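You operate a simulated robot arm through the tools that you are given. There is no shell and no other tool. Be economical: measure what you need, move in short steps, check, and stop when the job is done.

The job below is to be done with a simulated robot arm. You get a single attempt, and the scene is never put back.

## Task
Put the filter mat from the front granite on the white report there. Put the card marked "waiting" from the back of the desk with hutch on the crate lid. Press the cal key two times. Fetch the middle brass sleeve and set it on the top of the wooden bench. Put the thread ring from the top deck of the trolley on the set-up card there. Put two of the drilled blocks from the top of the wooden bench on the front of the black granite. The order is free.

The check looks at the end state, three seconds after you hand in, the way a careful person would. Anything else that was tipped, shoved, dropped, spilled or broken makes it a failure. Lids that push on must go on centred and level and be pressed home; caps that screw on are set level and turned clockwise until they are tight.

## Robot
A 7-joint arm with a fingered hand on a trunk, on a base that drives. Base frame: it is fixed to the floor where the robot stands at the start and does not move with it; the origin is under the middle of the robot, x ahead of it, y to its left, z up; the surface under the hand at the start is at about z = 710. Units: mm, rad, N and s.
Its first joint turns from -2.007 to 2.007 rad. Places, roughly: cal key [-700, 900, 900]; card [-1250, 3500, 750]; crate lid [1000, 4000, 750]; drilled block [-1250, -3500, 750]; filter mat [500, -250, 750]; front of the black granite (50x20 cm) [640, -1200, 720]; middle brass sleeve (4x4x4 cm) [-1200, -2100, 800]; report [500, 250, 750]; set-up card [-1250, -2250, 750]; thread ring [-1250, -2250, 750]; top of the wooden bench [-1100, -3100, 800]. Payload 5 kg.
The TCP is the grasp point between the finger pads, 32 mm short of the fingertips. In the tool frame z runs along the fingers and y along their closing line. Largest opening 160 mm; the body of the gripper starts 89 mm behind the TCP. The gripper is a hand of 4 fingers: y runs from the thumb to the fingers, the wrist lies at [0, 0, -267] in the tool frame, and closing takes about 1.5 s.
Orientation is that of the tool frame in the base frame, as [roll, pitch, yaw] about the fixed x, y, z axes, in that order (R = Rz(yaw) Ry(pitch) Rx(roll)). With the fingers straight down and closing along the base's y, the tool's x points along the base's -x, its y along +y and its z along -z.

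## Interface
- The arm moves only by the tool servo_tool. Its argument "increments" is a list of rows, each an object (a shift or turn left out is 0, a gripper value left out holds the last) with "offset": the shift along the tool's x, y, z in units of 50 mm (1.0 is 50 mm), a list of three; "angular": the turn, a rotation vector about the tool's x, y, z in units of 8 degrees (1.0 is 8 degrees), a list of three. In form: [{"offset": [x, y, z], "angular": [wx, wy, wz]}, ...]. A call has 1 to 10 rows; each row shifts and turns the commanded pose from where the row before left it, along the tool's axes as they then stand. "gripper" is the opening, from 0 (shut) to 1 (fully open), set as the call begins (left out, the last holds). A call with a number of a shift or a turn outside -1 to 1 is refused whole. Rows are played at 5 a second. More than 50 mm and 0.15 rad between two rows, or a gripper value outside its range, and nothing of the call is played. A pose out of reach is approached as far as the arm can. The call stops where the force on the tool passes 40 N (or 10 N more than at its start, if that is more) or the arm is blocked; 0.2 s more then pass. Each finger travels about 45 mm/s and halts on what it meets, pressing with about 21 N; the grip force reading is that of the motor and also rises with nothing between the fingers. The clock runs only during rows and for 0.2 s after the last one: add rows that do not move to give the fingers time. It gives the time, the measured TCP pose, the force on the tool (base axes), the opening and the grip force at its end, in the units of the frame above (readings bear some noise), with the torque about the TCP (base axes, N m) and any sound that the robot's microphone picked up.
- Cameras (640 x 400 px; columns grow to the right, rows downward): "scene" is now at [-9.9, 260.7, 1624.2]; the picture's right is [0.75, -0.67, 0.00], its down [-0.52, -0.58, -0.63] and it looks along [0.42, 0.47, -0.78] (base axes); focal length 214 px, centre (320, 200). "wrist" rides on the gripper at [80, -4, -114] in the tool frame; the picture's right is [0.05, 1.00, 0.00], its down [-0.82, 0.04, -0.58] and it looks along [-0.58, 0.03, 0.82] (tool axes); focal length 265 px, centre (320, 200). There is no depth. A picture from a camera that has moved, and an enlarged one, comes with that camera's place and axes in the base frame and with its lens.
- get_image(camera): a new picture of that camera. The clock stands still meanwhile.
- move_column(by): slides the trunk up (or, below 0, down) by that many mm; the arm and the scene camera ride with it, the base frame stays. It gives what a move gives, with no picture.
- drive_base(legs): drives the robot by 1 to 6 legs, each [ahead, turn to the left] in mm and rad, along the robot's own axes; the way and the turn of a leg run together, so that a leg with both is an arc; at most 1500 mm and 3.142 rad a leg. The arm and the cameras ride along, it lands a little off, and it stops where it bumps. It gives what a move gives.
- finger_targets(finger1, finger2, finger3, thumb_bend): sets how far each is bent, from 0 (flat) to 100 (curled in); at 30 the hand is open as for a grip, at 70 the pads meet at the TCP. One left out holds its place. A second passes; each finger stops where it meets its share of the squeeze, and holds until it gets a number again. A gripper value or a shape takes the hand back. It gives what a move gives, with no picture; readings hold the bend of each and the force on the fingers (four entries, about 0 where the hand has none), thumb and palm.
- grasp_type(shape): the hand has 4 fingers and takes this shape, open, in about a second: jaw (thumb against the fingers, like two jaws); tri (thumb and two fingers); tip (a fingertip pinch); poke (one finger out to press); point (the index stretched); flat (the hand flat); cup (the hand cupped); fist (a fist). The gripper value then closes the fingers along that shape, each until it touches; the sizes above hold for jaw. It gives what a move gives, with no picture.
- aim_head(pan, tilt): turns the head with the scene camera to pan (to the left, within 2.705 rad either way) and tilt (down, from -0.506 to 1.204), counted from straight ahead of the robot. It gives what a move gives.
- inspect(camera, box): a new picture of the part [left, top, right, bottom] of that camera's present view, enlarged. The clock stands still meanwhile.
- close_job(): hands the job in; it is judged then, once.

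Work in short steps. Places have to be worked out from the pictures, the camera data and where the tool is seen: move nearer, look again, correct. Check each grasp and each placing, and mend what went wrong. You have 196 turns and 162 pictures in all, those below and enlarged ones among them. Open the gripper and draw the arm clear of the work before you hand the job in, unless the task says otherwise; then end with one line.

The tools are called as a command line: name --argument value ..., lists and objects as JSON in quotes. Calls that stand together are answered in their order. servo_tool: Moves the arm, as the interface text tells. Its arguments: {"type":"object","properties":{"increments":{"type":"array","items":{"type":"object","properties":{"offset":{"type":"array","items":{"type":"number"}},"angular":{"type":"array","items":{"type":"number"}}}}},"gripper":{"type":"number"}},"required":["increments"]} The other tools are called the same way: move_column (by) slides the trunk up or down; grasp_type (shape) gives the hand a shape; finger_targets (finger1, finger2, finger3, thumb_bend) moves the fingers one by one; drive_base (legs) drives the base; aim_head (pan, tilt) turns the head that bears the scene camera; get_image (camera) takes a picture; inspect (camera, box) takes an enlarged picture of a part of a camera's view; close_job () hands the job in.

At the start:

```text
time_s: 0.0
position: [438.2, 458.4, 1287.6]
ee_rot: [3.141, 0.001, -3.141]
ft_force: [-0.5, 0.0, -0.2]
ft_torque: [-0.04, -0.03, -0.03]
finger_gap: 160.0
grip_force: 0.1
shape: jaw
bend: [30.0, 30.0, 30.0, 30.0]
finger forces: [0.1, 0.1, 0.0, 0.1, 0.0, 0.0]
trunk travel left (down, up): [-475.0, 515.0]
robot x, y, heading: [1.8, -2.3, -0.002]
head pan, tilt: [0.834, 0.935]
```

scene: 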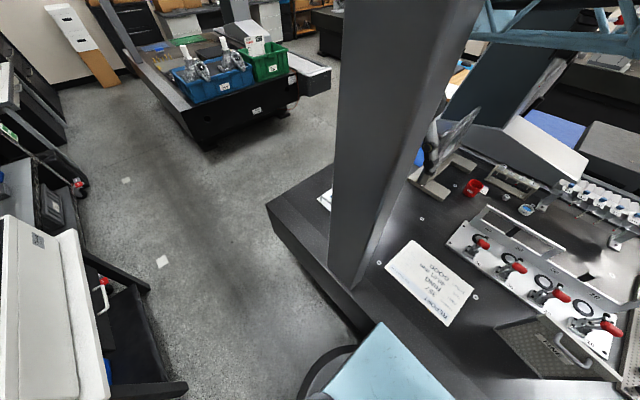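
wrist: 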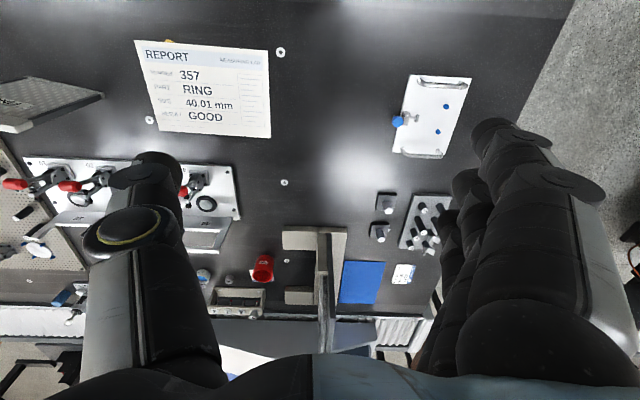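

I'll look around first, starting with the front granite.

aim_head --pan -0.45 --tilt 0.9

get_image --camera "scene"

```text
time_s: 1.5
position: [435.8, 461.8, 1287.9]
ee_rot: [-3.14, 0.004, 3.141]
ft_force: [0.1, 0.3, 0.1]
ft_torque: [0.0, -0.01, 0.01]
finger_gap: 159.9
grip_force: 0.0
shape: jaw
bend: [30.0, 30.0, 30.0, 30.0]
finger forces: [0.0, 0.0, 0.1, 0.0, 0.0, 0.0]
trunk travel left (down, up): [-475.0, 515.0]
robot x, y, heading: [0.1, -0.2, -0.003]
head pan, tilt: [-0.45, 0.901]
```

```text
159 pictures are left
camera scene: at [-11.6, 263.6, 1623.6], right [0.73, -0.68, 0.0], down [-0.53, -0.57, -0.63], along [0.43, 0.46, -0.78], focal length 214 px, centre (320, 200)
```

scene: 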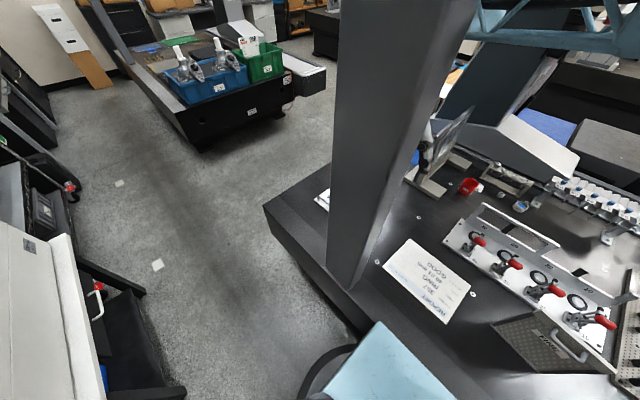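

The picture seems not to have followed the head; I take another.

get_image --camera "scene"

```text
158 pictures are left
camera scene: at [-11.6, 263.6, 1623.6], right [0.73, -0.68, 0.0], down [-0.53, -0.57, -0.63], along [0.43, 0.46, -0.78], focal length 214 px, centre (320, 200)
```

scene: 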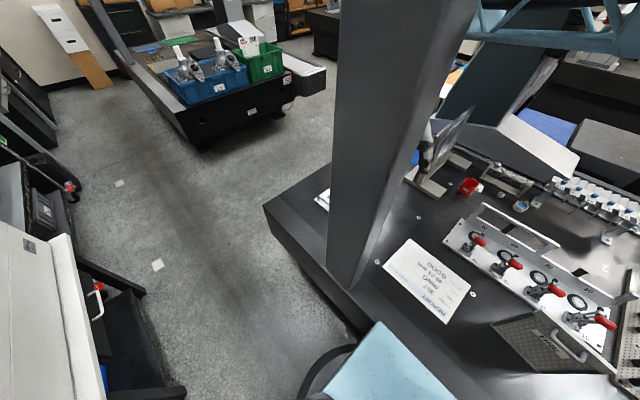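

The head reading says -0.45, but the camera looks the same way. I'll pass a little time and try again.

aim_head --pan -0.5 --tilt 0.8

servo_tool --increments '[{}, {}, {}]'

get_image --camera "scene"

```text
time_s: 2.1
position: [436.9, 461.6, 1287.4]
ee_rot: [-3.139, 0.004, -3.139]
ft_force: [0.0, -0.5, 0.1]
ft_torque: [-0.01, -0.03, 0.0]
finger_gap: 160.0
grip_force: 0.1
shape: jaw
bend: [30.0, 30.0, 30.0, 30.0]
finger forces: [0.0, 0.1, 0.0, 0.0, 0.1, 0.1]
trunk travel left (down, up): [-475.0, 515.0]
robot x, y, heading: [-0.9, 2.6, 0.004]
head pan, tilt: [-0.499, 0.799]
```

```text
time_s: 2.9
position: [436.5, 460.6, 1287.1]
ee_rot: [-3.139, 0.003, 3.142]
ft_force: [0.1, -0.8, 0.5]
ft_torque: [0.03, -0.01, 0.03]
finger_gap: 160.0
grip_force: 0.0
shape: jaw
bend: [30.0, 30.0, 30.0, 30.0]
finger forces: [0.1, 0.1, 0.0, 0.0, 0.0, 0.0]
trunk travel left (down, up): [-475.0, 515.0]
robot x, y, heading: [0.8, 1.9, -0.001]
head pan, tilt: [-0.499, 0.799]
```

```text
157 pictures are left
camera scene: at [-10.1, 262.9, 1625.9], right [0.72, -0.7, 0.0], down [-0.53, -0.55, -0.65], along [0.46, 0.47, -0.76], focal length 214 px, centre (320, 200)
```

scene: 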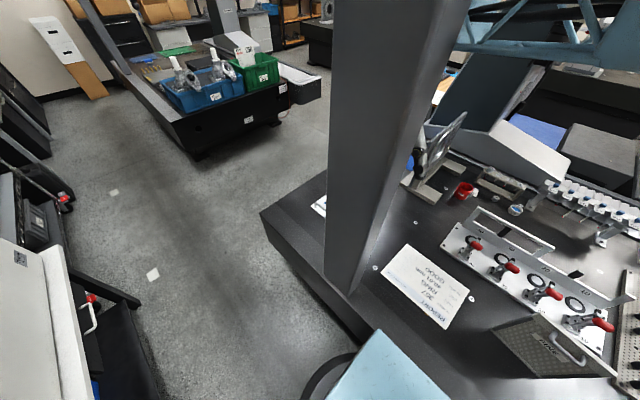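

The camera barely turned; I test with a large pan to the other side.

aim_head --pan 1.5 --tilt 0.5

get_image --camera "scene"

```text
time_s: 4.9
position: [441.2, 460.9, 1287.1]
ee_rot: [3.141, 0.002, 3.141]
ft_force: [0.2, 0.7, -0.8]
ft_torque: [-0.01, 0.01, 0.01]
finger_gap: 159.7
grip_force: 0.0
shape: jaw
bend: [30.0, 30.0, 30.0, 30.0]
finger forces: [0.0, 0.0, 0.0, 0.1, 0.0, 0.1]
trunk travel left (down, up): [-475.0, 515.0]
robot x, y, heading: [2.1, 2.9, 0.0]
head pan, tilt: [1.499, 0.499]
```

```text
156 pictures are left
camera scene: at [-51.6, 296.6, 1657.2], right [1.0, -0.07, 0.0], down [-0.03, -0.48, -0.88], along [0.06, 0.88, -0.48], focal length 214 px, centre (320, 200)
```

scene: 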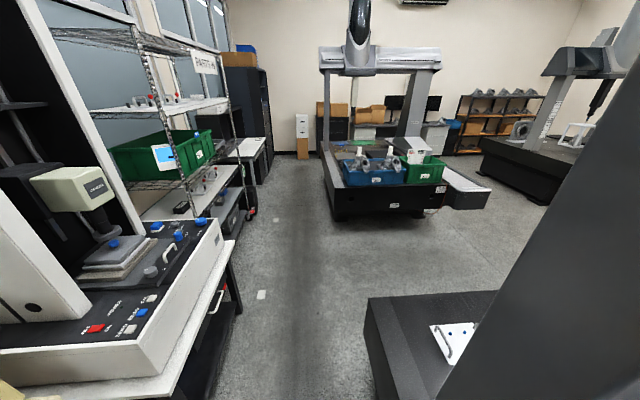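

Left works. The arm likely stands in the head's way to the right; try straight ahead again.

aim_head --pan 0.0 --tilt 0.6

get_image --camera "scene"

```text
time_s: 6.5
position: [440.9, 459.6, 1286.4]
ee_rot: [-3.14, 0.0, 3.141]
ft_force: [0.4, 1.0, 0.0]
ft_torque: [0.01, -0.02, 0.01]
finger_gap: 160.0
grip_force: 0.1
shape: jaw
bend: [30.0, 30.0, 30.0, 30.0]
finger forces: [0.1, 0.0, 0.0, 0.0, 0.0, 0.0]
trunk travel left (down, up): [-475.0, 515.0]
robot x, y, heading: [-0.1, 0.9, -0.005]
head pan, tilt: [0.0, 0.6]
```

```text
155 pictures are left
camera scene: at [30.4, 205.8, 1648.2], right [0.0, -1.0, 0.0], down [-0.56, 0.0, -0.83], along [0.83, 0.0, -0.56], focal length 214 px, centre (320, 200)
```

scene: 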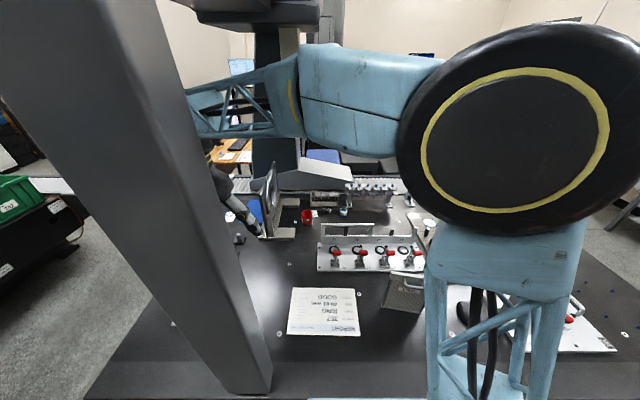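

Now it turned. The arm blocks the right side; I'll pan further right once more, and take the wrist view after moving the arm toward the right.

aim_head --pan -0.9 --tilt 0.6

servo_tool --increments '[{"offset": [0, -1, 0]}, {"offset": [0, -1, 0]}, {"offset": [0, -1, 0]}, {"offset": [0, -1, 0]}, {"offset": [0, -1, 0]}, {"offset": [0, -1, 0]}, {"offset": [0, -1, 0]}, {"offset": [0, -1, 0]}, {"offset": [0, -1, 0]}, {"offset": [0, -1, 0]}]'

get_image --camera "wrist"

get_image --camera "scene"

```text
time_s: 7.7
position: [440.3, 460.7, 1286.8]
ee_rot: [-3.141, 0.0, 3.141]
ft_force: [-0.7, 1.1, -0.3]
ft_torque: [-0.01, 0.0, 0.01]
finger_gap: 160.1
grip_force: 0.1
shape: jaw
bend: [30.0, 30.0, 30.0, 30.0]
finger forces: [0.0, 0.0, 0.1, 0.0, 0.0, 0.0]
trunk travel left (down, up): [-475.0, 515.0]
robot x, y, heading: [0.7, -3.4, -0.001]
head pan, tilt: [-0.901, 0.6]
```

```text
time_s: 9.9
position: [439.0, -41.6, 1288.1]
ee_rot: [3.141, 0.001, -3.14]
ft_force: [0.4, -0.4, -0.2]
ft_torque: [-0.03, 0.0, 0.0]
finger_gap: 160.2
grip_force: 0.1
shape: jaw
bend: [30.0, 30.0, 30.0, 30.0]
finger forces: [0.0, 0.1, 0.0, 0.0, 0.1, 0.0]
trunk travel left (down, up): [-475.0, 515.0]
robot x, y, heading: [0.1, 0.5, -0.001]
head pan, tilt: [-0.901, 0.6]
```

```text
154 pictures are left
camera wrist: at [361.8, -43.9, 1401.1], right [-0.05, 1.0, 0.0], down [0.82, 0.04, 0.58], along [0.58, 0.03, -0.82], focal length 265 px, centre (320, 200)
```

wrist: 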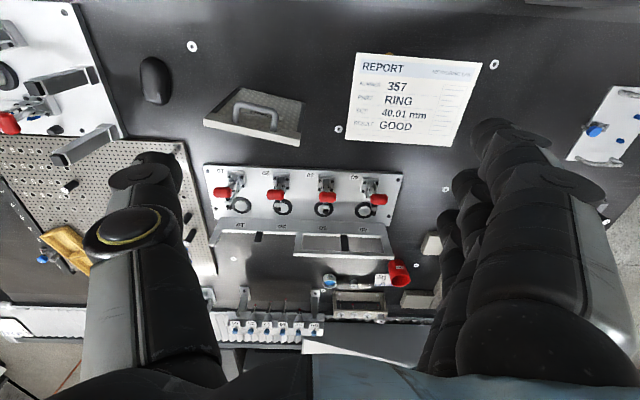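

```text
153 pictures are left
camera scene: at [-3.2, 135.7, 1648.2], right [-0.78, -0.62, 0.0], down [-0.35, 0.44, -0.82], along [0.51, -0.65, -0.57], focal length 214 px, centre (320, 200)
```

scene: 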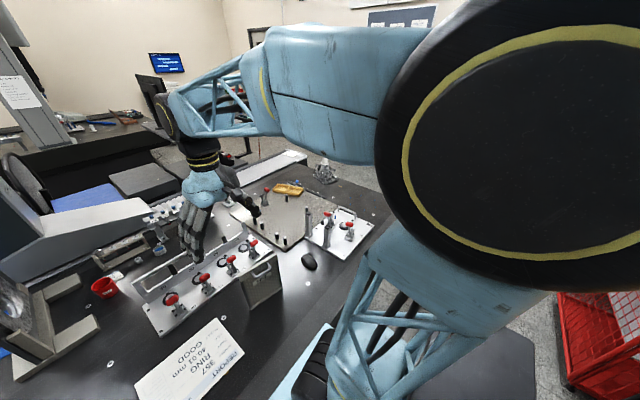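

Candidate filter mat at wrist (255,117), roughly [590,-200]. Enlarge it.

inspect --camera "wrist" --box '[120, 40, 440, 240]'

inspect --camera "scene" --box '[80, 140, 400, 340]'

```text
2.00 times, centred on (280, 140) of wrist
camera zoom: at [361.8, -43.9, 1401.1], right [-0.05, 1.0, 0.0], down [0.82, 0.04, 0.58], along [0.58, 0.03, -0.82], focal length 531 px, centre (400, 320)
```

zoom: 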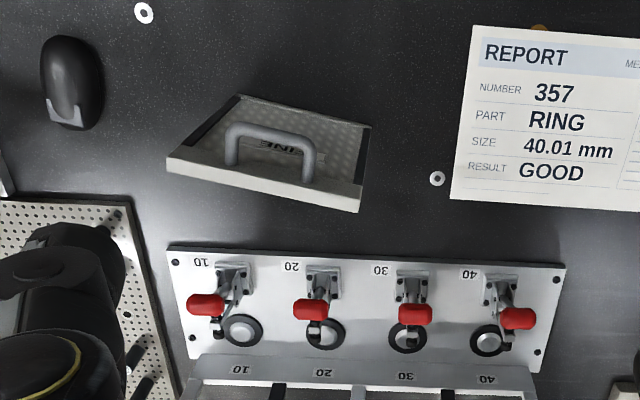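

```text
2.00 times, centred on (240, 240) of scene
camera zoom: at [-3.2, 135.7, 1648.2], right [-0.78, -0.62, 0.0], down [-0.35, 0.44, -0.82], along [0.51, -0.65, -0.57], focal length 429 px, centre (480, 120)
```

zoom: 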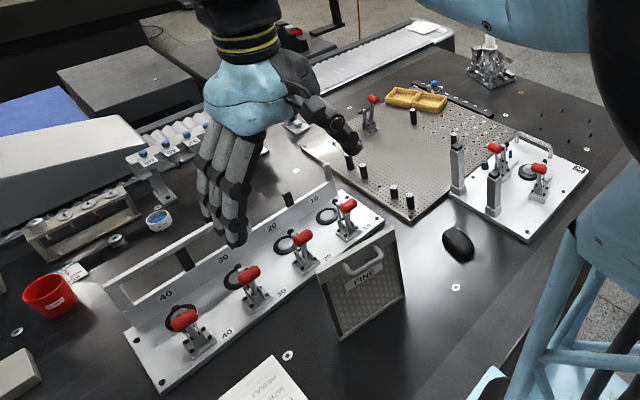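

The FINE framed screen with a handle, upright near [540,-155], should be the filter mat. I go lower for a closer look.

servo_tool --increments '[{"offset": [0.5, -1, 1]}, {"offset": [0.5, -1, 1]}, {"offset": [0.5, 0, 1]}, {"offset": [0, 0, 1]}]'

get_image --camera "wrist"

inspect --camera "scene" --box '[200, 180, 360, 340]'

```text
refused: row 1 steps farther than a row can; nothing moved
```

```text
150 pictures are left
camera wrist: at [361.8, -43.9, 1401.1], right [-0.05, 1.0, 0.0], down [0.82, 0.04, 0.58], along [0.58, 0.03, -0.82], focal length 265 px, centre (320, 200)
```

wrist: 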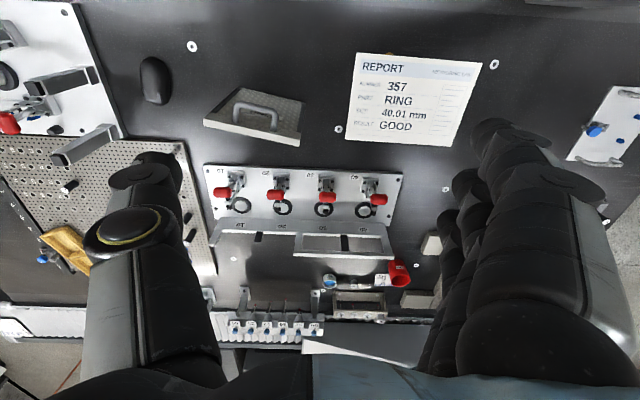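

```text
2.50 times, centred on (280, 260) of scene
camera zoom: at [-3.2, 135.7, 1648.2], right [-0.78, -0.62, 0.0], down [-0.35, 0.44, -0.82], along [0.51, -0.65, -0.57], focal length 536 px, centre (420, 50)
```

zoom: 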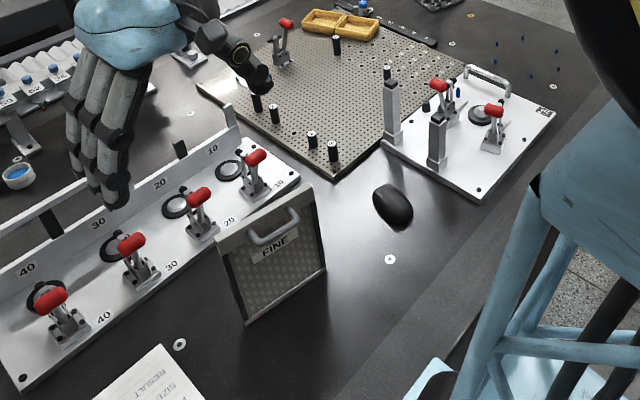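

Steps must stay within 50 mm total. Go lower and right for a closer view.

servo_tool --increments '[{"offset": [0, -1, 0]}, {"offset": [0, -1, 0]}, {"offset": [0, -0.5, 0]}, {"offset": [0, 0, 1]}, {"offset": [0, 0, 1]}, {"offset": [0, 0, 1]}, {"offset": [0, 0, 1]}, {"offset": [1, 0, 0]}, {"offset": [0.5, 0, 0]}]'

get_image --camera "wrist"

```text
time_s: 11.9
position: [365.5, -165.2, 1086.8]
ee_rot: [3.141, 0.002, -3.141]
ft_force: [0.3, 0.4, 0.5]
ft_torque: [-0.01, -0.04, 0.03]
finger_gap: 159.8
grip_force: 0.1
shape: jaw
bend: [30.0, 30.0, 30.0, 30.0]
finger forces: [0.0, 0.0, 0.0, 0.0, 0.0, 0.0]
trunk travel left (down, up): [-475.0, 515.0]
robot x, y, heading: [-0.3, 1.0, 0.0]
head pan, tilt: [-0.901, 0.6]
```

```text
148 pictures are left
camera wrist: at [285.4, -167.8, 1199.5], right [-0.05, 1.0, 0.0], down [0.81, 0.04, 0.58], along [0.58, 0.03, -0.82], focal length 265 px, centre (320, 200)
```

wrist: 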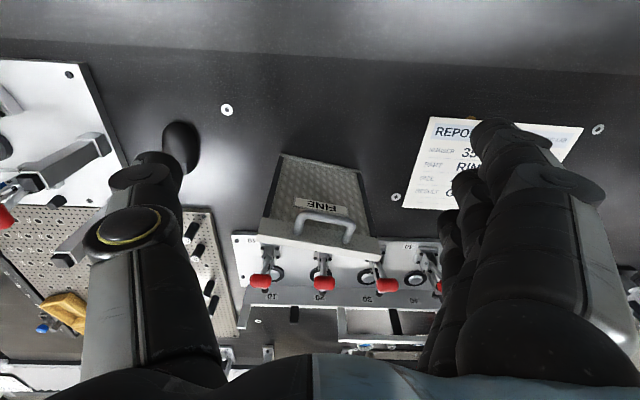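

inspect --camera "wrist" --box '[220, 120, 420, 300]'

```text
2.22 times, centred on (320, 210) of wrist
camera zoom: at [285.4, -167.8, 1199.5], right [-0.05, 1.0, 0.0], down [0.81, 0.04, 0.58], along [0.58, 0.03, -0.82], focal length 590 px, centre (320, 178)
```

zoom: 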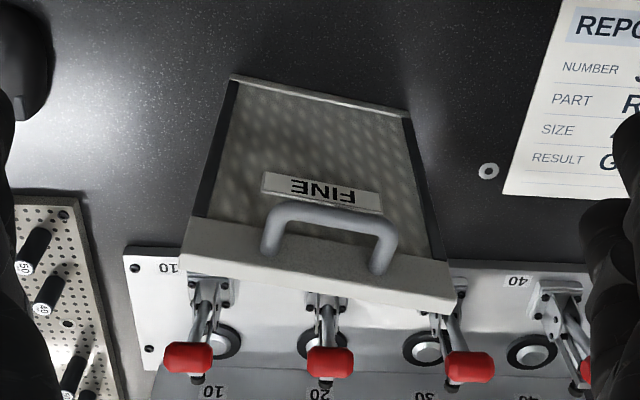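

Need a sharper look at the handle geometry from the head camera.

inspect --camera "scene" --box '[240, 200, 320, 280]'

```text
5.00 times, centred on (280, 240) of scene
camera zoom: at [-4.3, 136.1, 1648.2], right [-0.78, -0.62, 0.0], down [-0.35, 0.44, -0.83], along [0.51, -0.65, -0.56], focal length 1072 px, centre (520, 0)
```

zoom: 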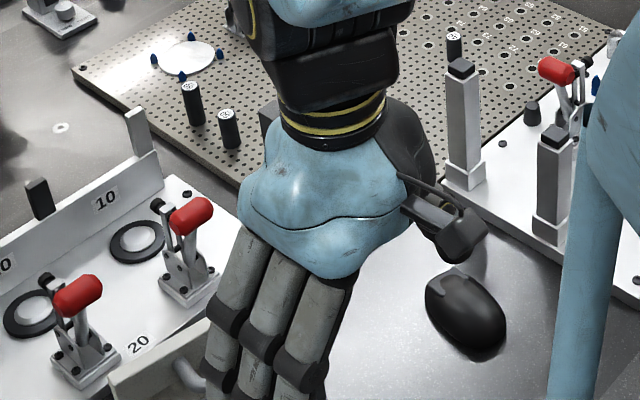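

The hand hides it. Shift the hand left; take both views.

servo_tool --increments '[{"offset": [0, 1, 0]}, {"offset": [0, 1, 0]}, {"offset": [0, 1, 0]}, {"offset": [0, 1, 0]}, {"offset": [0, 1, 0]}]'

inspect --camera "scene" --box '[220, 200, 340, 280]'

inspect --camera "wrist" --box '[20, 120, 440, 380]'

```text
time_s: 13.1
position: [366.1, 87.0, 1087.5]
ee_rot: [-3.14, 0.0, -3.141]
ft_force: [0.8, -0.2, 0.0]
ft_torque: [-0.03, 0.04, -0.01]
finger_gap: 160.0
grip_force: 0.1
shape: jaw
bend: [30.0, 30.0, 30.0, 30.0]
finger forces: [0.0, 0.0, 0.0, 0.0, 0.1, 0.0]
trunk travel left (down, up): [-475.0, 515.0]
robot x, y, heading: [-4.5, -3.5, 0.0]
head pan, tilt: [-0.901, 0.6]
```

```text
5.00 times, centred on (280, 240) of scene
camera zoom: at [-3.0, 136.7, 1648.2], right [-0.78, -0.62, 0.0], down [-0.35, 0.44, -0.83], along [0.51, -0.65, -0.56], focal length 1072 px, centre (520, 0)
```

zoom: 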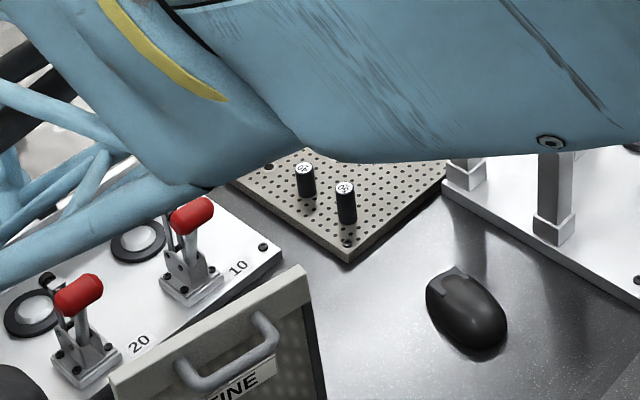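

```text
1.52 times, centred on (230, 250) of wrist
camera zoom: at [286.7, 83.6, 1200.3], right [-0.05, 1.0, 0.0], down [0.82, 0.04, 0.58], along [0.58, 0.03, -0.82], focal length 404 px, centre (457, 124)
```

zoom: 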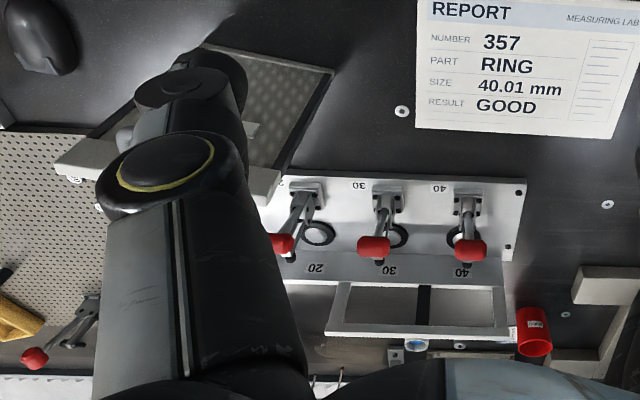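

Triangulating both views: the panel is about 170 wide, top at z≈955, front face at x≈517–550, and the handle bar is at about [501,-151,931]. I'll squeeze handle bar and back face between thumb and fingers: move above and turn the hand by 100°.

servo_tool --increments '[{"offset": [-0.64, -0.7, 0]}, {"offset": [-0.64, -0.7, 0]}, {"offset": [-0.64, -0.7, 0]}, {"offset": [-0.64, -0.7, 0]}, {"offset": [-0.64, -0.7, 0]}, {"offset": [0, -0.65, 0]}, {"offset": [0, -0.65, 0]}]'

servo_tool --increments '[{"angular": [0, 0, 1]}, {"angular": [0, 0, 1]}, {"angular": [0, 0, 1]}, {"angular": [0, 0, 1]}, {"angular": [0, 0, 1]}, {"angular": [0, 0, 1]}]'

servo_tool --increments '[{"angular": [0, 0, 1]}, {"angular": [0, 0, 1]}, {"angular": [0, 0, 1]}, {"angular": [0, 0, 1]}, {"angular": [0, 0, 1]}, {"angular": [0, 0, 1]}, {"angular": [0, 0, 0.5]}]'

get_image --camera "wrist"

get_image --camera "scene"

```text
time_s: 14.7
position: [526.4, -156.2, 1087.0]
ee_rot: [-3.142, 0.001, -3.141]
ft_force: [1.0, 0.2, -0.8]
ft_torque: [-0.01, 0.02, 0.0]
finger_gap: 159.8
grip_force: 0.0
shape: jaw
bend: [30.0, 30.0, 30.0, 30.0]
finger forces: [0.0, 0.0, 0.2, 0.1, 0.0, 0.1]
trunk travel left (down, up): [-475.0, 515.0]
robot x, y, heading: [2.1, -0.9, 0.002]
head pan, tilt: [-0.901, 0.6]
```

```text
time_s: 16.1
position: [525.8, -156.1, 1087.4]
ee_rot: [3.141, -0.001, 2.303]
ft_force: [-0.2, 0.2, 0.0]
ft_torque: [0.03, 0.04, -0.02]
finger_gap: 159.7
grip_force: 0.1
shape: jaw
bend: [30.0, 30.0, 30.0, 30.0]
finger forces: [0.0, 0.0, 0.0, 0.0, 0.0, 0.0]
trunk travel left (down, up): [-475.0, 515.0]
robot x, y, heading: [-0.2, -1.4, -0.004]
head pan, tilt: [-0.901, 0.6]
```

```text
time_s: 17.7
position: [526.6, -155.7, 1087.7]
ee_rot: [-3.141, 0.0, 1.394]
ft_force: [0.1, 0.6, 0.5]
ft_torque: [0.01, 0.0, -0.02]
finger_gap: 159.9
grip_force: 0.1
shape: jaw
bend: [30.0, 30.0, 30.0, 30.0]
finger forces: [0.0, 0.0, 0.0, 0.0, 0.1, 0.1]
trunk travel left (down, up): [-475.0, 515.0]
robot x, y, heading: [-0.7, -2.1, -0.001]
head pan, tilt: [-0.901, 0.6]
```

```text
143 pictures are left
camera wrist: at [536.9, -74.0, 1200.1], right [0.99, -0.12, 0.0], down [-0.1, -0.81, 0.58], along [-0.07, -0.57, -0.82], focal length 265 px, centre (320, 200)
```

wrist: 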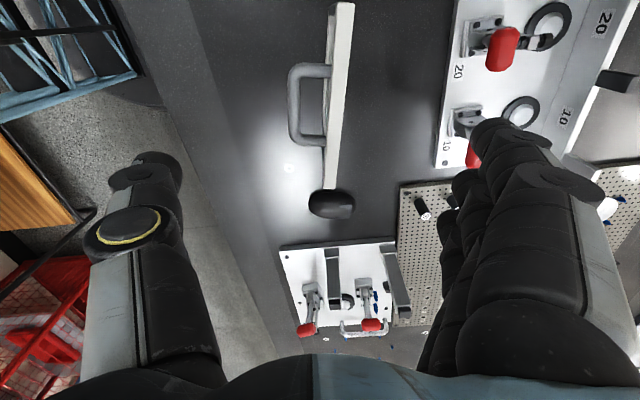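

```text
142 pictures are left
camera scene: at [-3.1, 136.1, 1648.2], right [-0.78, -0.62, 0.0], down [-0.35, 0.44, -0.83], along [0.51, -0.65, -0.56], focal length 214 px, centre (320, 200)
```

scene: 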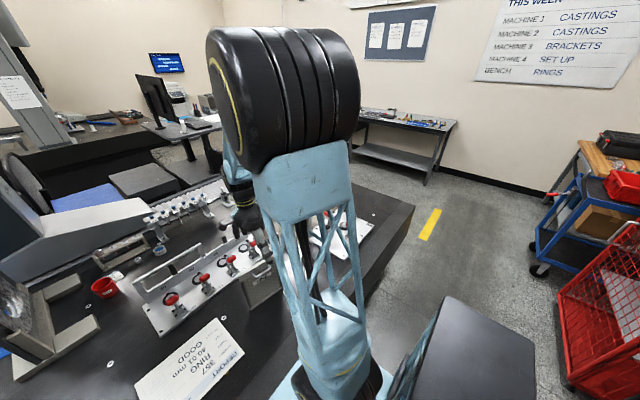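

The view from above confirms: bar at about [500,-146], panel back at x≈549. Descend to handle height, nudging 7 mm along tool x.

servo_tool --increments '[{"offset": [0.15, -0.07, 0.7]}, {"offset": [0, 0, 0.8]}, {"offset": [0, 0, 0.8]}, {"offset": [0, 0, 0.4]}]'

get_image --camera "wrist"

```text
time_s: 18.7
position: [523.3, -148.0, 951.7]
ee_rot: [3.141, -0.002, 1.397]
ft_force: [0.1, 0.0, -0.3]
ft_torque: [0.0, 0.0, 0.01]
finger_gap: 160.0
grip_force: 0.1
shape: jaw
bend: [30.0, 30.0, 30.0, 30.0]
finger forces: [0.0, 0.1, 0.1, 0.0, 0.0, 0.0]
trunk travel left (down, up): [-475.0, 515.0]
robot x, y, heading: [-0.4, 1.3, -0.001]
head pan, tilt: [-0.901, 0.6]
```

```text
141 pictures are left
camera wrist: at [534.9, -66.2, 1065.0], right [0.99, -0.12, 0.0], down [-0.1, -0.81, 0.58], along [-0.07, -0.57, -0.82], focal length 265 px, centre (320, 200)
```

wrist: 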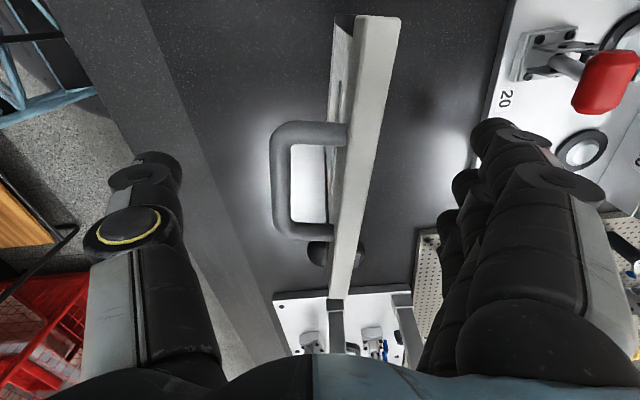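

Geometry agrees (top ≈952, bar z≈927). Descend 24 mm and close.

servo_tool --increments '[{"offset": [-0.08, 0, 0.48]}, {}]'

servo_tool --gripper 0.0 --increments '[{}, {}, {}, {}, {}, {}, {}, {}, {}, {}]'

get_image --camera "wrist"

```text
time_s: 19.3
position: [522.9, -151.9, 926.9]
ee_rot: [3.14, -0.001, 1.395]
ft_force: [-0.2, -0.1, 0.1]
ft_torque: [0.02, 0.02, -0.01]
finger_gap: 159.8
grip_force: 0.0
shape: jaw
bend: [30.0, 30.0, 30.0, 30.0]
finger forces: [0.1, 0.0, 0.0, 0.1, 0.1, 0.0]
trunk travel left (down, up): [-475.0, 515.0]
robot x, y, heading: [1.6, 3.0, -0.003]
head pan, tilt: [-0.901, 0.6]
```

```text
time_s: 21.5
position: [522.5, -151.9, 928.3]
ee_rot: [3.141, -0.001, 1.396]
ft_force: [0.3, -0.3, -0.8]
ft_torque: [0.0, -0.04, 0.0]
finger_gap: 17.5
grip_force: 20.7
shape: jaw
bend: [72.0, 72.0, 72.0, 73.0]
finger forces: [5.7, 5.7, 5.7, 0.1, 18.4, 0.1]
trunk travel left (down, up): [-475.0, 515.0]
robot x, y, heading: [-0.2, -2.6, -0.001]
head pan, tilt: [-0.901, 0.6]
```

```text
140 pictures are left
camera wrist: at [533.7, -70.3, 1041.7], right [0.99, -0.12, 0.0], down [-0.1, -0.81, 0.58], along [-0.07, -0.57, -0.82], focal length 265 px, centre (320, 200)
```

wrist: 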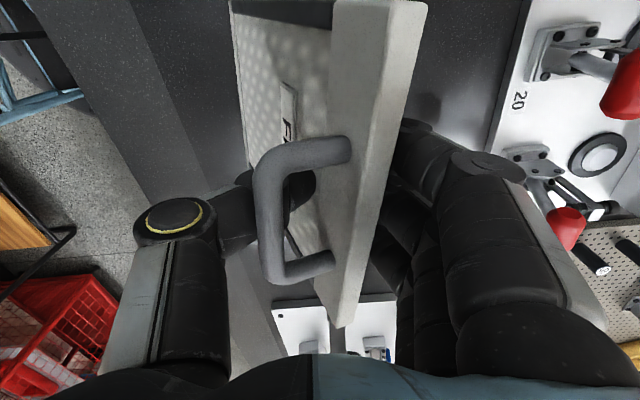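

The fingers hold the panel plate itself (gap 17.5), the thumb under the handle; it may have tilted a little. Lift 60 mm and look.

servo_tool --increments '[{"offset": [0, 0, -0.4]}, {"offset": [0, 0, -0.8]}, {}]'

get_image --camera "wrist"

inspect --camera "scene" --box '[120, 180, 320, 380]'

```text
time_s: 22.3
position: [523.4, -151.6, 988.2]
ee_rot: [-3.141, -0.001, 1.397]
ft_force: [-0.4, 0.0, -2.0]
ft_torque: [0.0, -0.05, 0.0]
finger_gap: 17.2
grip_force: 21.1
shape: jaw
bend: [72.0, 72.0, 72.0, 73.0]
finger forces: [5.7, 5.7, 5.6, 0.0, 18.5, 0.0]
trunk travel left (down, up): [-475.0, 515.0]
robot x, y, heading: [-0.6, -1.8, -0.001]
head pan, tilt: [-0.901, 0.6]
```

```text
139 pictures are left
camera wrist: at [534.2, -70.6, 1101.6], right [0.99, -0.12, 0.0], down [-0.1, -0.81, 0.58], along [-0.07, -0.57, -0.82], focal length 265 px, centre (320, 200)
```

wrist: 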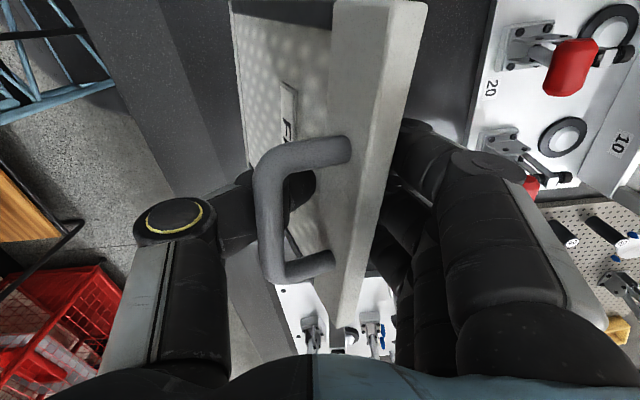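

```text
2.00 times, centred on (220, 280) of scene
camera zoom: at [-3.3, 136.2, 1648.1], right [-0.78, -0.62, 0.0], down [-0.35, 0.44, -0.83], along [0.51, -0.65, -0.56], focal length 429 px, centre (520, 40)
```

zoom: 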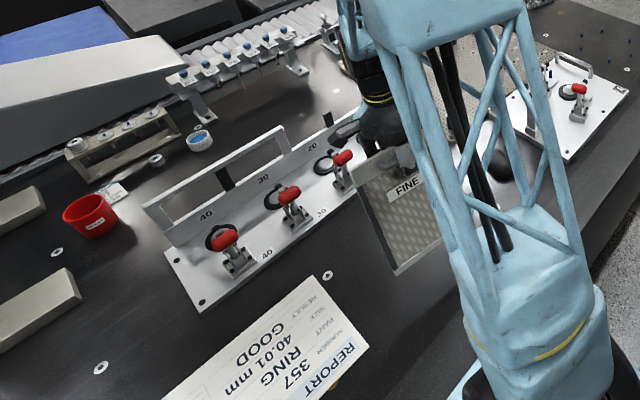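

It is held. Carry it over the report, about +345 mm in y.

servo_tool --increments '[{"offset": [0.98, -0.117, 0]}, {"offset": [0.98, -0.117, 0]}, {"offset": [0.98, -0.117, 0]}, {"offset": [0.98, -0.117, 0]}, {"offset": [0.98, -0.117, 0]}, {"offset": [0.98, -0.117, 0]}, {"offset": [0.98, -0.117, 0]}, {}]'

get_image --camera "wrist"

get_image --camera "scene"

```text
time_s: 24.1
position: [542.0, 195.4, 986.9]
ee_rot: [-3.141, 0.0, 1.396]
ft_force: [0.1, 0.2, -1.4]
ft_torque: [-0.03, -0.03, 0.0]
finger_gap: 17.5
grip_force: 20.9
shape: jaw
bend: [72.0, 72.0, 72.0, 73.0]
finger forces: [5.4, 5.6, 5.6, 0.0, 17.8, 0.1]
trunk travel left (down, up): [-475.0, 515.0]
robot x, y, heading: [-1.1, -1.3, 0.002]
head pan, tilt: [-0.901, 0.6]
```

```text
137 pictures are left
camera wrist: at [552.8, 277.0, 1101.2], right [0.99, -0.12, 0.0], down [-0.1, -0.81, 0.58], along [-0.07, -0.57, -0.82], focal length 265 px, centre (320, 200)
```

wrist: 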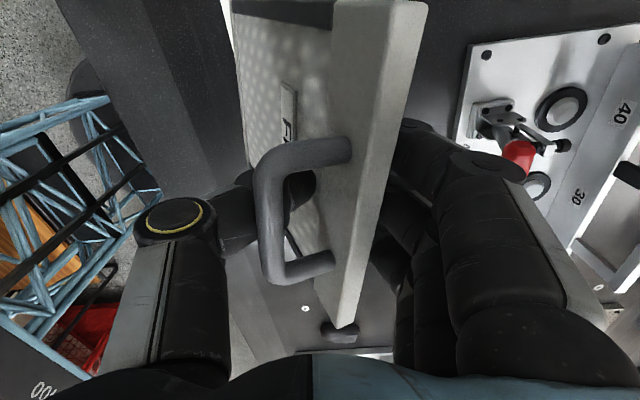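

```text
136 pictures are left
camera scene: at [-3.0, 136.7, 1648.2], right [-0.78, -0.62, 0.0], down [-0.35, 0.44, -0.83], along [0.51, -0.65, -0.56], focal length 214 px, centre (320, 200)
```

scene: 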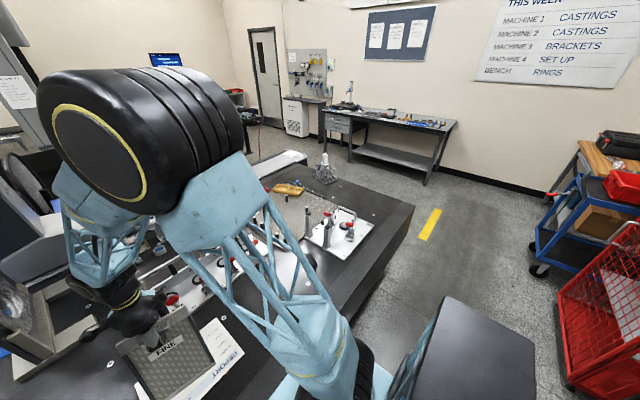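

Aim the head at it to judge tilt and base position.

aim_head --pan -0.1 --tilt 0.9

get_image --camera "scene"

```text
time_s: 25.2
position: [541.6, 195.3, 987.6]
ee_rot: [-3.142, 0.001, 1.396]
ft_force: [0.2, 0.1, -0.9]
ft_torque: [-0.01, -0.06, -0.01]
finger_gap: 17.4
grip_force: 20.9
shape: jaw
bend: [72.0, 72.0, 72.0, 73.0]
finger forces: [5.5, 5.6, 5.7, 0.0, 17.8, 0.0]
trunk travel left (down, up): [-475.0, 515.0]
robot x, y, heading: [-0.1, 2.9, -0.002]
head pan, tilt: [-0.099, 0.901]
```

```text
135 pictures are left
camera scene: at [17.2, 198.1, 1623.4], right [-0.1, -0.99, 0.0], down [-0.78, 0.08, -0.62], along [0.62, -0.06, -0.78], focal length 214 px, centre (320, 200)
```

scene: 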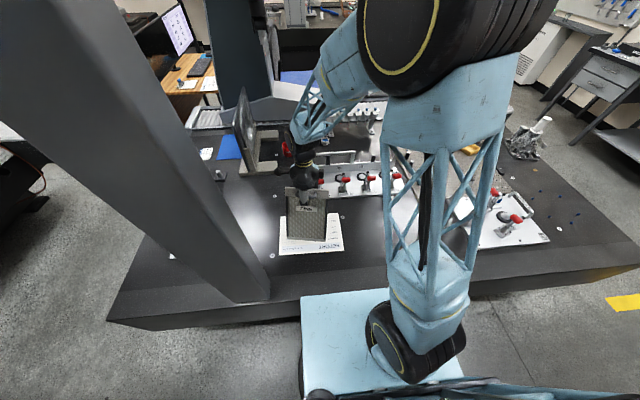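

inspect --camera "scene" --box '[260, 170, 360, 260]'

```text
4.44 times, centred on (310, 215) of scene
camera zoom: at [17.2, 198.1, 1623.4], right [-0.1, -0.99, 0.0], down [-0.78, 0.08, -0.62], along [0.62, -0.06, -0.78], focal length 953 px, centre (364, 133)
```

zoom: 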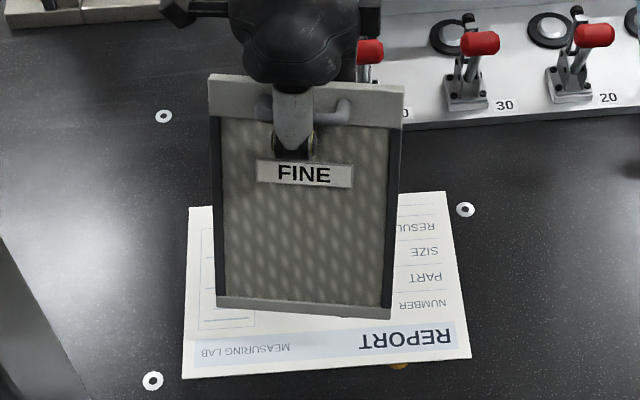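

The panel hangs tilted about 24°, bottom toward the robot. Rotate about tool x by -24° and recheck.

servo_tool --increments '[{"angular": [-1, 0, 0]}, {"angular": [-1, 0, 0]}, {"angular": [-1, 0, 0]}, {}]'

inspect --camera "scene" --box '[260, 170, 360, 260]'

get_image --camera "wrist"

```text
time_s: 26.2
position: [542.8, 194.5, 988.0]
ee_rot: [2.722, -0.002, 1.397]
ft_force: [0.2, -1.5, -1.8]
ft_torque: [0.09, 0.04, 0.0]
finger_gap: 17.2
grip_force: 20.6
shape: jaw
bend: [72.0, 72.0, 72.0, 73.0]
finger forces: [5.7, 5.6, 5.9, 0.0, 18.4, 0.1]
trunk travel left (down, up): [-475.0, 515.0]
robot x, y, heading: [-0.1, -1.5, -0.002]
head pan, tilt: [-0.099, 0.901]
```

```text
4.44 times, centred on (310, 215) of scene
camera zoom: at [18.1, 196.2, 1623.6], right [-0.1, -0.99, 0.0], down [-0.78, 0.08, -0.62], along [0.62, -0.06, -0.78], focal length 953 px, centre (364, 133)
```

zoom: 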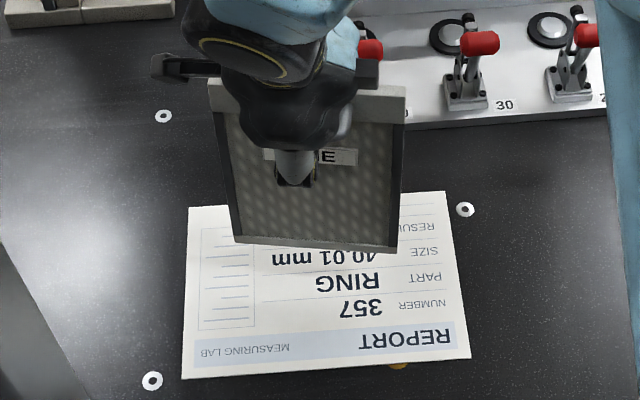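

```text
132 pictures are left
camera wrist: at [508.2, 281.7, 1089.8], right [0.91, -0.11, 0.41], down [-0.34, -0.77, 0.54], along [0.25, -0.63, -0.73], focal length 265 px, centre (320, 200)
```

wrist: 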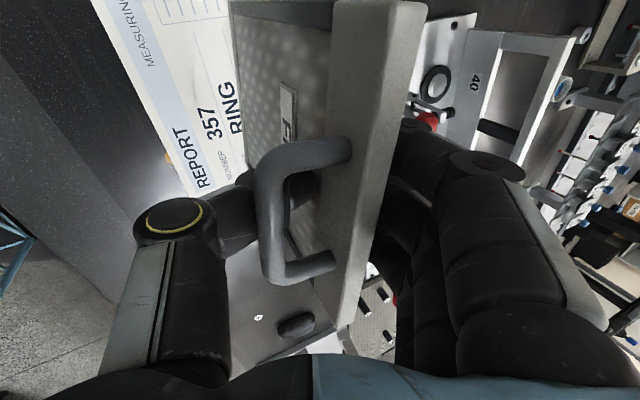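

Now almost upright (bottom ≈[550,196,770]) above the report's middle. Trim 2°, lower 50 mm, then feel for contact.

servo_tool --increments '[{"angular": [-0.3, 0, 0]}, {"offset": [0, -0.4, 0.806]}, {"offset": [0, -0.089, 0.179]}, {}]'

servo_tool --increments '[{"offset": [0, -0.018, 0.036]}, {"offset": [0, -0.018, 0.036]}, {"offset": [0, -0.018, 0.036]}, {}]'

inspect --camera "scene" --box '[260, 170, 360, 260]'

```text
time_s: 27.2
position: [542.5, 193.9, 933.4]
ee_rot: [2.679, 0.002, 1.395]
ft_force: [-0.1, -0.5, -1.7]
ft_torque: [-0.01, 0.01, -0.03]
finger_gap: 17.4
grip_force: 20.6
shape: jaw
bend: [72.0, 72.0, 72.0, 73.0]
finger forces: [5.6, 5.6, 5.7, 0.1, 18.5, 0.1]
trunk travel left (down, up): [-475.0, 515.0]
robot x, y, heading: [0.4, -1.8, -0.001]
head pan, tilt: [-0.099, 0.901]
```

```text
time_s: 28.2
position: [541.5, 194.5, 926.4]
ee_rot: [2.681, 0.0, 1.398]
ft_force: [-0.4, -0.6, -1.7]
ft_torque: [0.03, 0.01, -0.01]
finger_gap: 17.2
grip_force: 20.7
shape: jaw
bend: [72.0, 72.0, 72.0, 73.0]
finger forces: [5.5, 5.7, 5.7, 0.0, 18.5, 0.0]
trunk travel left (down, up): [-475.0, 515.0]
robot x, y, heading: [-1.2, -1.9, 0.002]
head pan, tilt: [-0.099, 0.901]
```

```text
4.44 times, centred on (310, 215) of scene
camera zoom: at [17.2, 198.2, 1623.4], right [-0.1, -1.0, 0.0], down [-0.78, 0.08, -0.62], along [0.62, -0.06, -0.78], focal length 953 px, centre (364, 133)
```

zoom: 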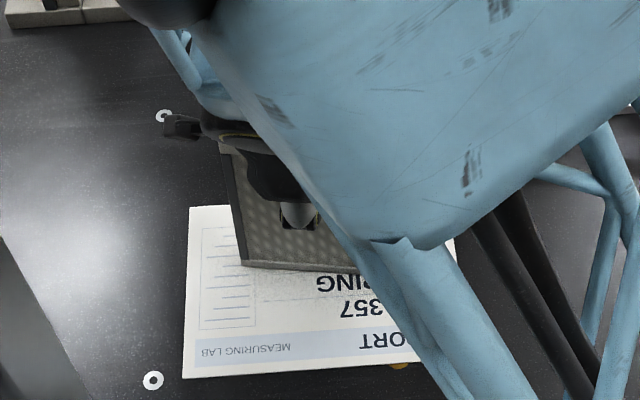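

Near contact but no force yet. Lower by small steps with force checks.

servo_tool --increments '[{"offset": [0, -0.018, 0.036]}, {"offset": [0, -0.018, 0.036]}, {}]'

servo_tool --increments '[{"offset": [0, -0.018, 0.036]}, {"offset": [0, -0.018, 0.036]}, {}]'

get_image --camera "wrist"

```text
time_s: 29.0
position: [540.5, 194.5, 924.3]
ee_rot: [2.679, 0.0, 1.397]
ft_force: [-0.1, -0.1, 15.1]
ft_torque: [-0.01, -0.09, 0.0]
finger_gap: 17.3
grip_force: 21.0
shape: jaw
bend: [72.0, 72.0, 72.0, 73.0]
finger forces: [6.2, 6.2, 6.0, 0.0, 19.3, 0.0]
trunk travel left (down, up): [-475.0, 515.0]
robot x, y, heading: [1.6, 0.8, -0.004]
head pan, tilt: [-0.099, 0.901]
```

```text
time_s: 29.8
position: [541.1, 194.6, 920.5]
ee_rot: [2.679, -0.003, 1.397]
ft_force: [-0.2, 1.1, 23.7]
ft_torque: [0.02, -0.12, 0.02]
finger_gap: 18.9
grip_force: 21.5
shape: jaw
bend: [72.0, 72.0, 72.0, 74.0]
finger forces: [7.2, 7.3, 7.2, 0.1, 23.3, 0.0]
trunk travel left (down, up): [-475.0, 515.0]
robot x, y, heading: [1.3, 1.7, 0.003]
head pan, tilt: [-0.099, 0.901]
```

```text
130 pictures are left
camera wrist: at [503.0, 283.9, 1019.2], right [0.89, -0.1, 0.45], down [-0.36, -0.77, 0.53], along [0.29, -0.63, -0.72], focal length 265 px, centre (320, 200)
```

wrist: 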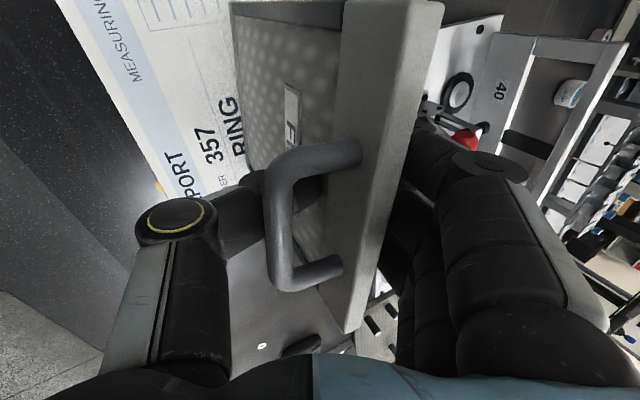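

Firm contact, with the centre of pressure near the base middle, so it's about flush. Ease off 2 mm and open partly.

servo_tool --increments '[{"offset": [0, 0.018, -0.036]}, {}]'

servo_tool --gripper 0.3 --increments '[{}, {}, {}, {}]'

get_image --camera "wrist"

```text
time_s: 30.4
position: [541.8, 193.9, 920.2]
ee_rot: [2.681, 0.001, 1.397]
ft_force: [-0.5, 4.2, 9.7]
ft_torque: [0.09, 0.07, 0.04]
finger_gap: 18.7
grip_force: 20.7
shape: jaw
bend: [72.0, 72.0, 72.0, 74.0]
finger forces: [6.6, 6.7, 6.5, 0.1, 21.1, 0.1]
trunk travel left (down, up): [-475.0, 515.0]
robot x, y, heading: [1.0, 1.4, 0.002]
head pan, tilt: [-0.099, 0.901]
```

```text
time_s: 31.4
position: [542.2, 193.7, 921.1]
ee_rot: [2.679, 0.0, 1.396]
ft_force: [0.1, -0.2, 0.8]
ft_torque: [0.02, -0.01, 0.04]
finger_gap: 47.6
grip_force: 0.2
shape: jaw
bend: [73.0, 73.0, 73.0, 70.0]
finger forces: [0.0, 0.1, 0.1, 0.1, 0.0, 0.0]
trunk travel left (down, up): [-475.0, 515.0]
robot x, y, heading: [-1.2, -0.1, -0.002]
head pan, tilt: [-0.099, 0.901]
```

```text
129 pictures are left
camera wrist: at [503.7, 283.6, 1020.1], right [0.89, -0.1, 0.44], down [-0.36, -0.76, 0.54], along [0.28, -0.64, -0.72], focal length 265 px, centre (320, 200)
```

wrist: 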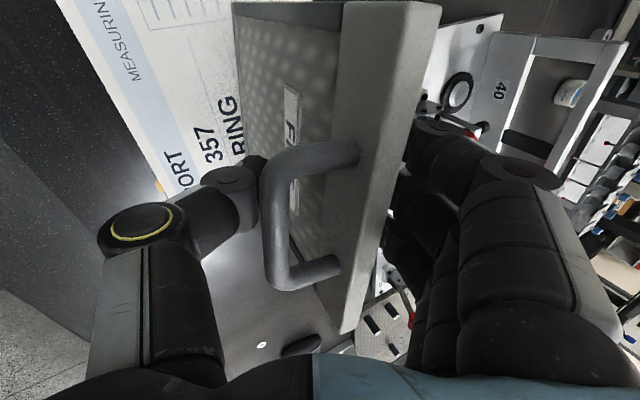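

It stands. Open fully and check.

servo_tool --gripper 1.0 --increments '[{}, {}, {}, {}, {}, {}, {}]'

get_image --camera "wrist"

```text
time_s: 33.0
position: [541.2, 194.1, 920.8]
ee_rot: [2.683, -0.001, 1.395]
ft_force: [0.2, -0.7, 0.3]
ft_torque: [-0.01, 0.01, 0.01]
finger_gap: 159.9
grip_force: 0.1
shape: jaw
bend: [30.0, 30.0, 30.0, 30.0]
finger forces: [0.0, 0.1, 0.0, 0.0, 0.0, 0.0]
trunk travel left (down, up): [-475.0, 515.0]
robot x, y, heading: [0.3, 0.3, 0.001]
head pan, tilt: [-0.099, 0.901]
```

```text
128 pictures are left
camera wrist: at [503.7, 283.7, 1020.2], right [0.89, -0.1, 0.44], down [-0.36, -0.76, 0.54], along [0.28, -0.64, -0.72], focal length 265 px, centre (320, 200)
```

wrist: 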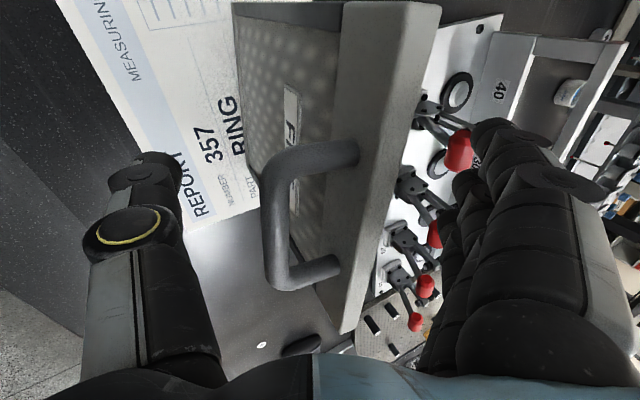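

Withdraw upwards and level the hand again.

servo_tool --increments '[{"offset": [0, 0.44, -0.89]}, {"offset": [0, 0.44, -0.89]}, {"offset": [0, 0.44, -0.89]}, {"offset": [0, 0.44, -0.89]}, {"offset": [0, 0.44, -0.89]}, {"angular": [1, 0, 0]}, {"angular": [1, 0, 0]}, {"angular": [1, 0, 0]}, {"angular": [0.3, 0, 0]}]'

servo_tool --increments '[{"offset": [0.3, -0.9, 0]}, {"offset": [0.3, -0.9, 0]}, {"offset": [0, -0.5, 0]}, {"angular": [0, 0, -1]}, {"angular": [0, 0, -1]}, {"angular": [0, 0, -1]}, {"angular": [0, 0, -1]}, {"angular": [0, 0, -1]}, {"angular": [0, 0, -1]}]'

get_image --camera "scene"

get_image --camera "wrist"

```text
time_s: 35.0
position: [541.2, 193.8, 1168.7]
ee_rot: [-3.141, 0.0, 1.395]
ft_force: [0.9, -0.2, -0.2]
ft_torque: [-0.01, 0.02, -0.02]
finger_gap: 159.6
grip_force: 0.0
shape: jaw
bend: [30.0, 30.0, 30.0, 30.0]
finger forces: [0.0, 0.0, 0.0, 0.0, 0.0, 0.0]
trunk travel left (down, up): [-475.0, 515.0]
robot x, y, heading: [2.2, -0.9, 0.004]
head pan, tilt: [-0.099, 0.901]
```

```text
time_s: 37.0
position: [433.6, 243.2, 1168.4]
ee_rot: [3.141, 0.001, 2.237]
ft_force: [0.2, -0.2, -0.1]
ft_torque: [-0.01, -0.01, 0.01]
finger_gap: 160.0
grip_force: 0.1
shape: jaw
bend: [30.0, 30.0, 30.0, 30.0]
finger forces: [0.0, 0.1, 0.1, 0.0, 0.1, 0.0]
trunk travel left (down, up): [-475.0, 515.0]
robot x, y, heading: [-1.3, -0.5, -0.002]
head pan, tilt: [-0.099, 0.901]
```

```text
127 pictures are left
camera scene: at [17.0, 198.1, 1623.4], right [-0.1, -1.0, 0.0], down [-0.78, 0.08, -0.62], along [0.62, -0.06, -0.78], focal length 214 px, centre (320, 200)
```

scene: 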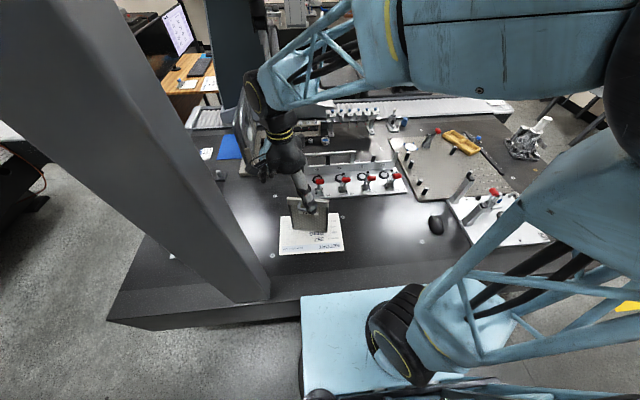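

```text
126 pictures are left
camera wrist: at [381.8, 305.2, 1282.3], right [0.75, 0.66, 0.0], down [0.54, -0.62, 0.58], along [0.38, -0.44, -0.82], focal length 265 px, centre (320, 200)
```

wrist: 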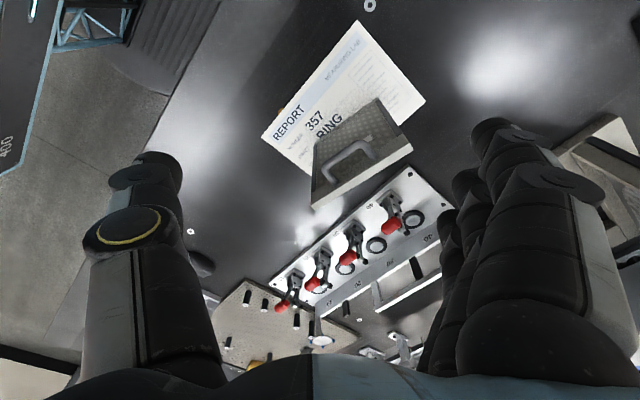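

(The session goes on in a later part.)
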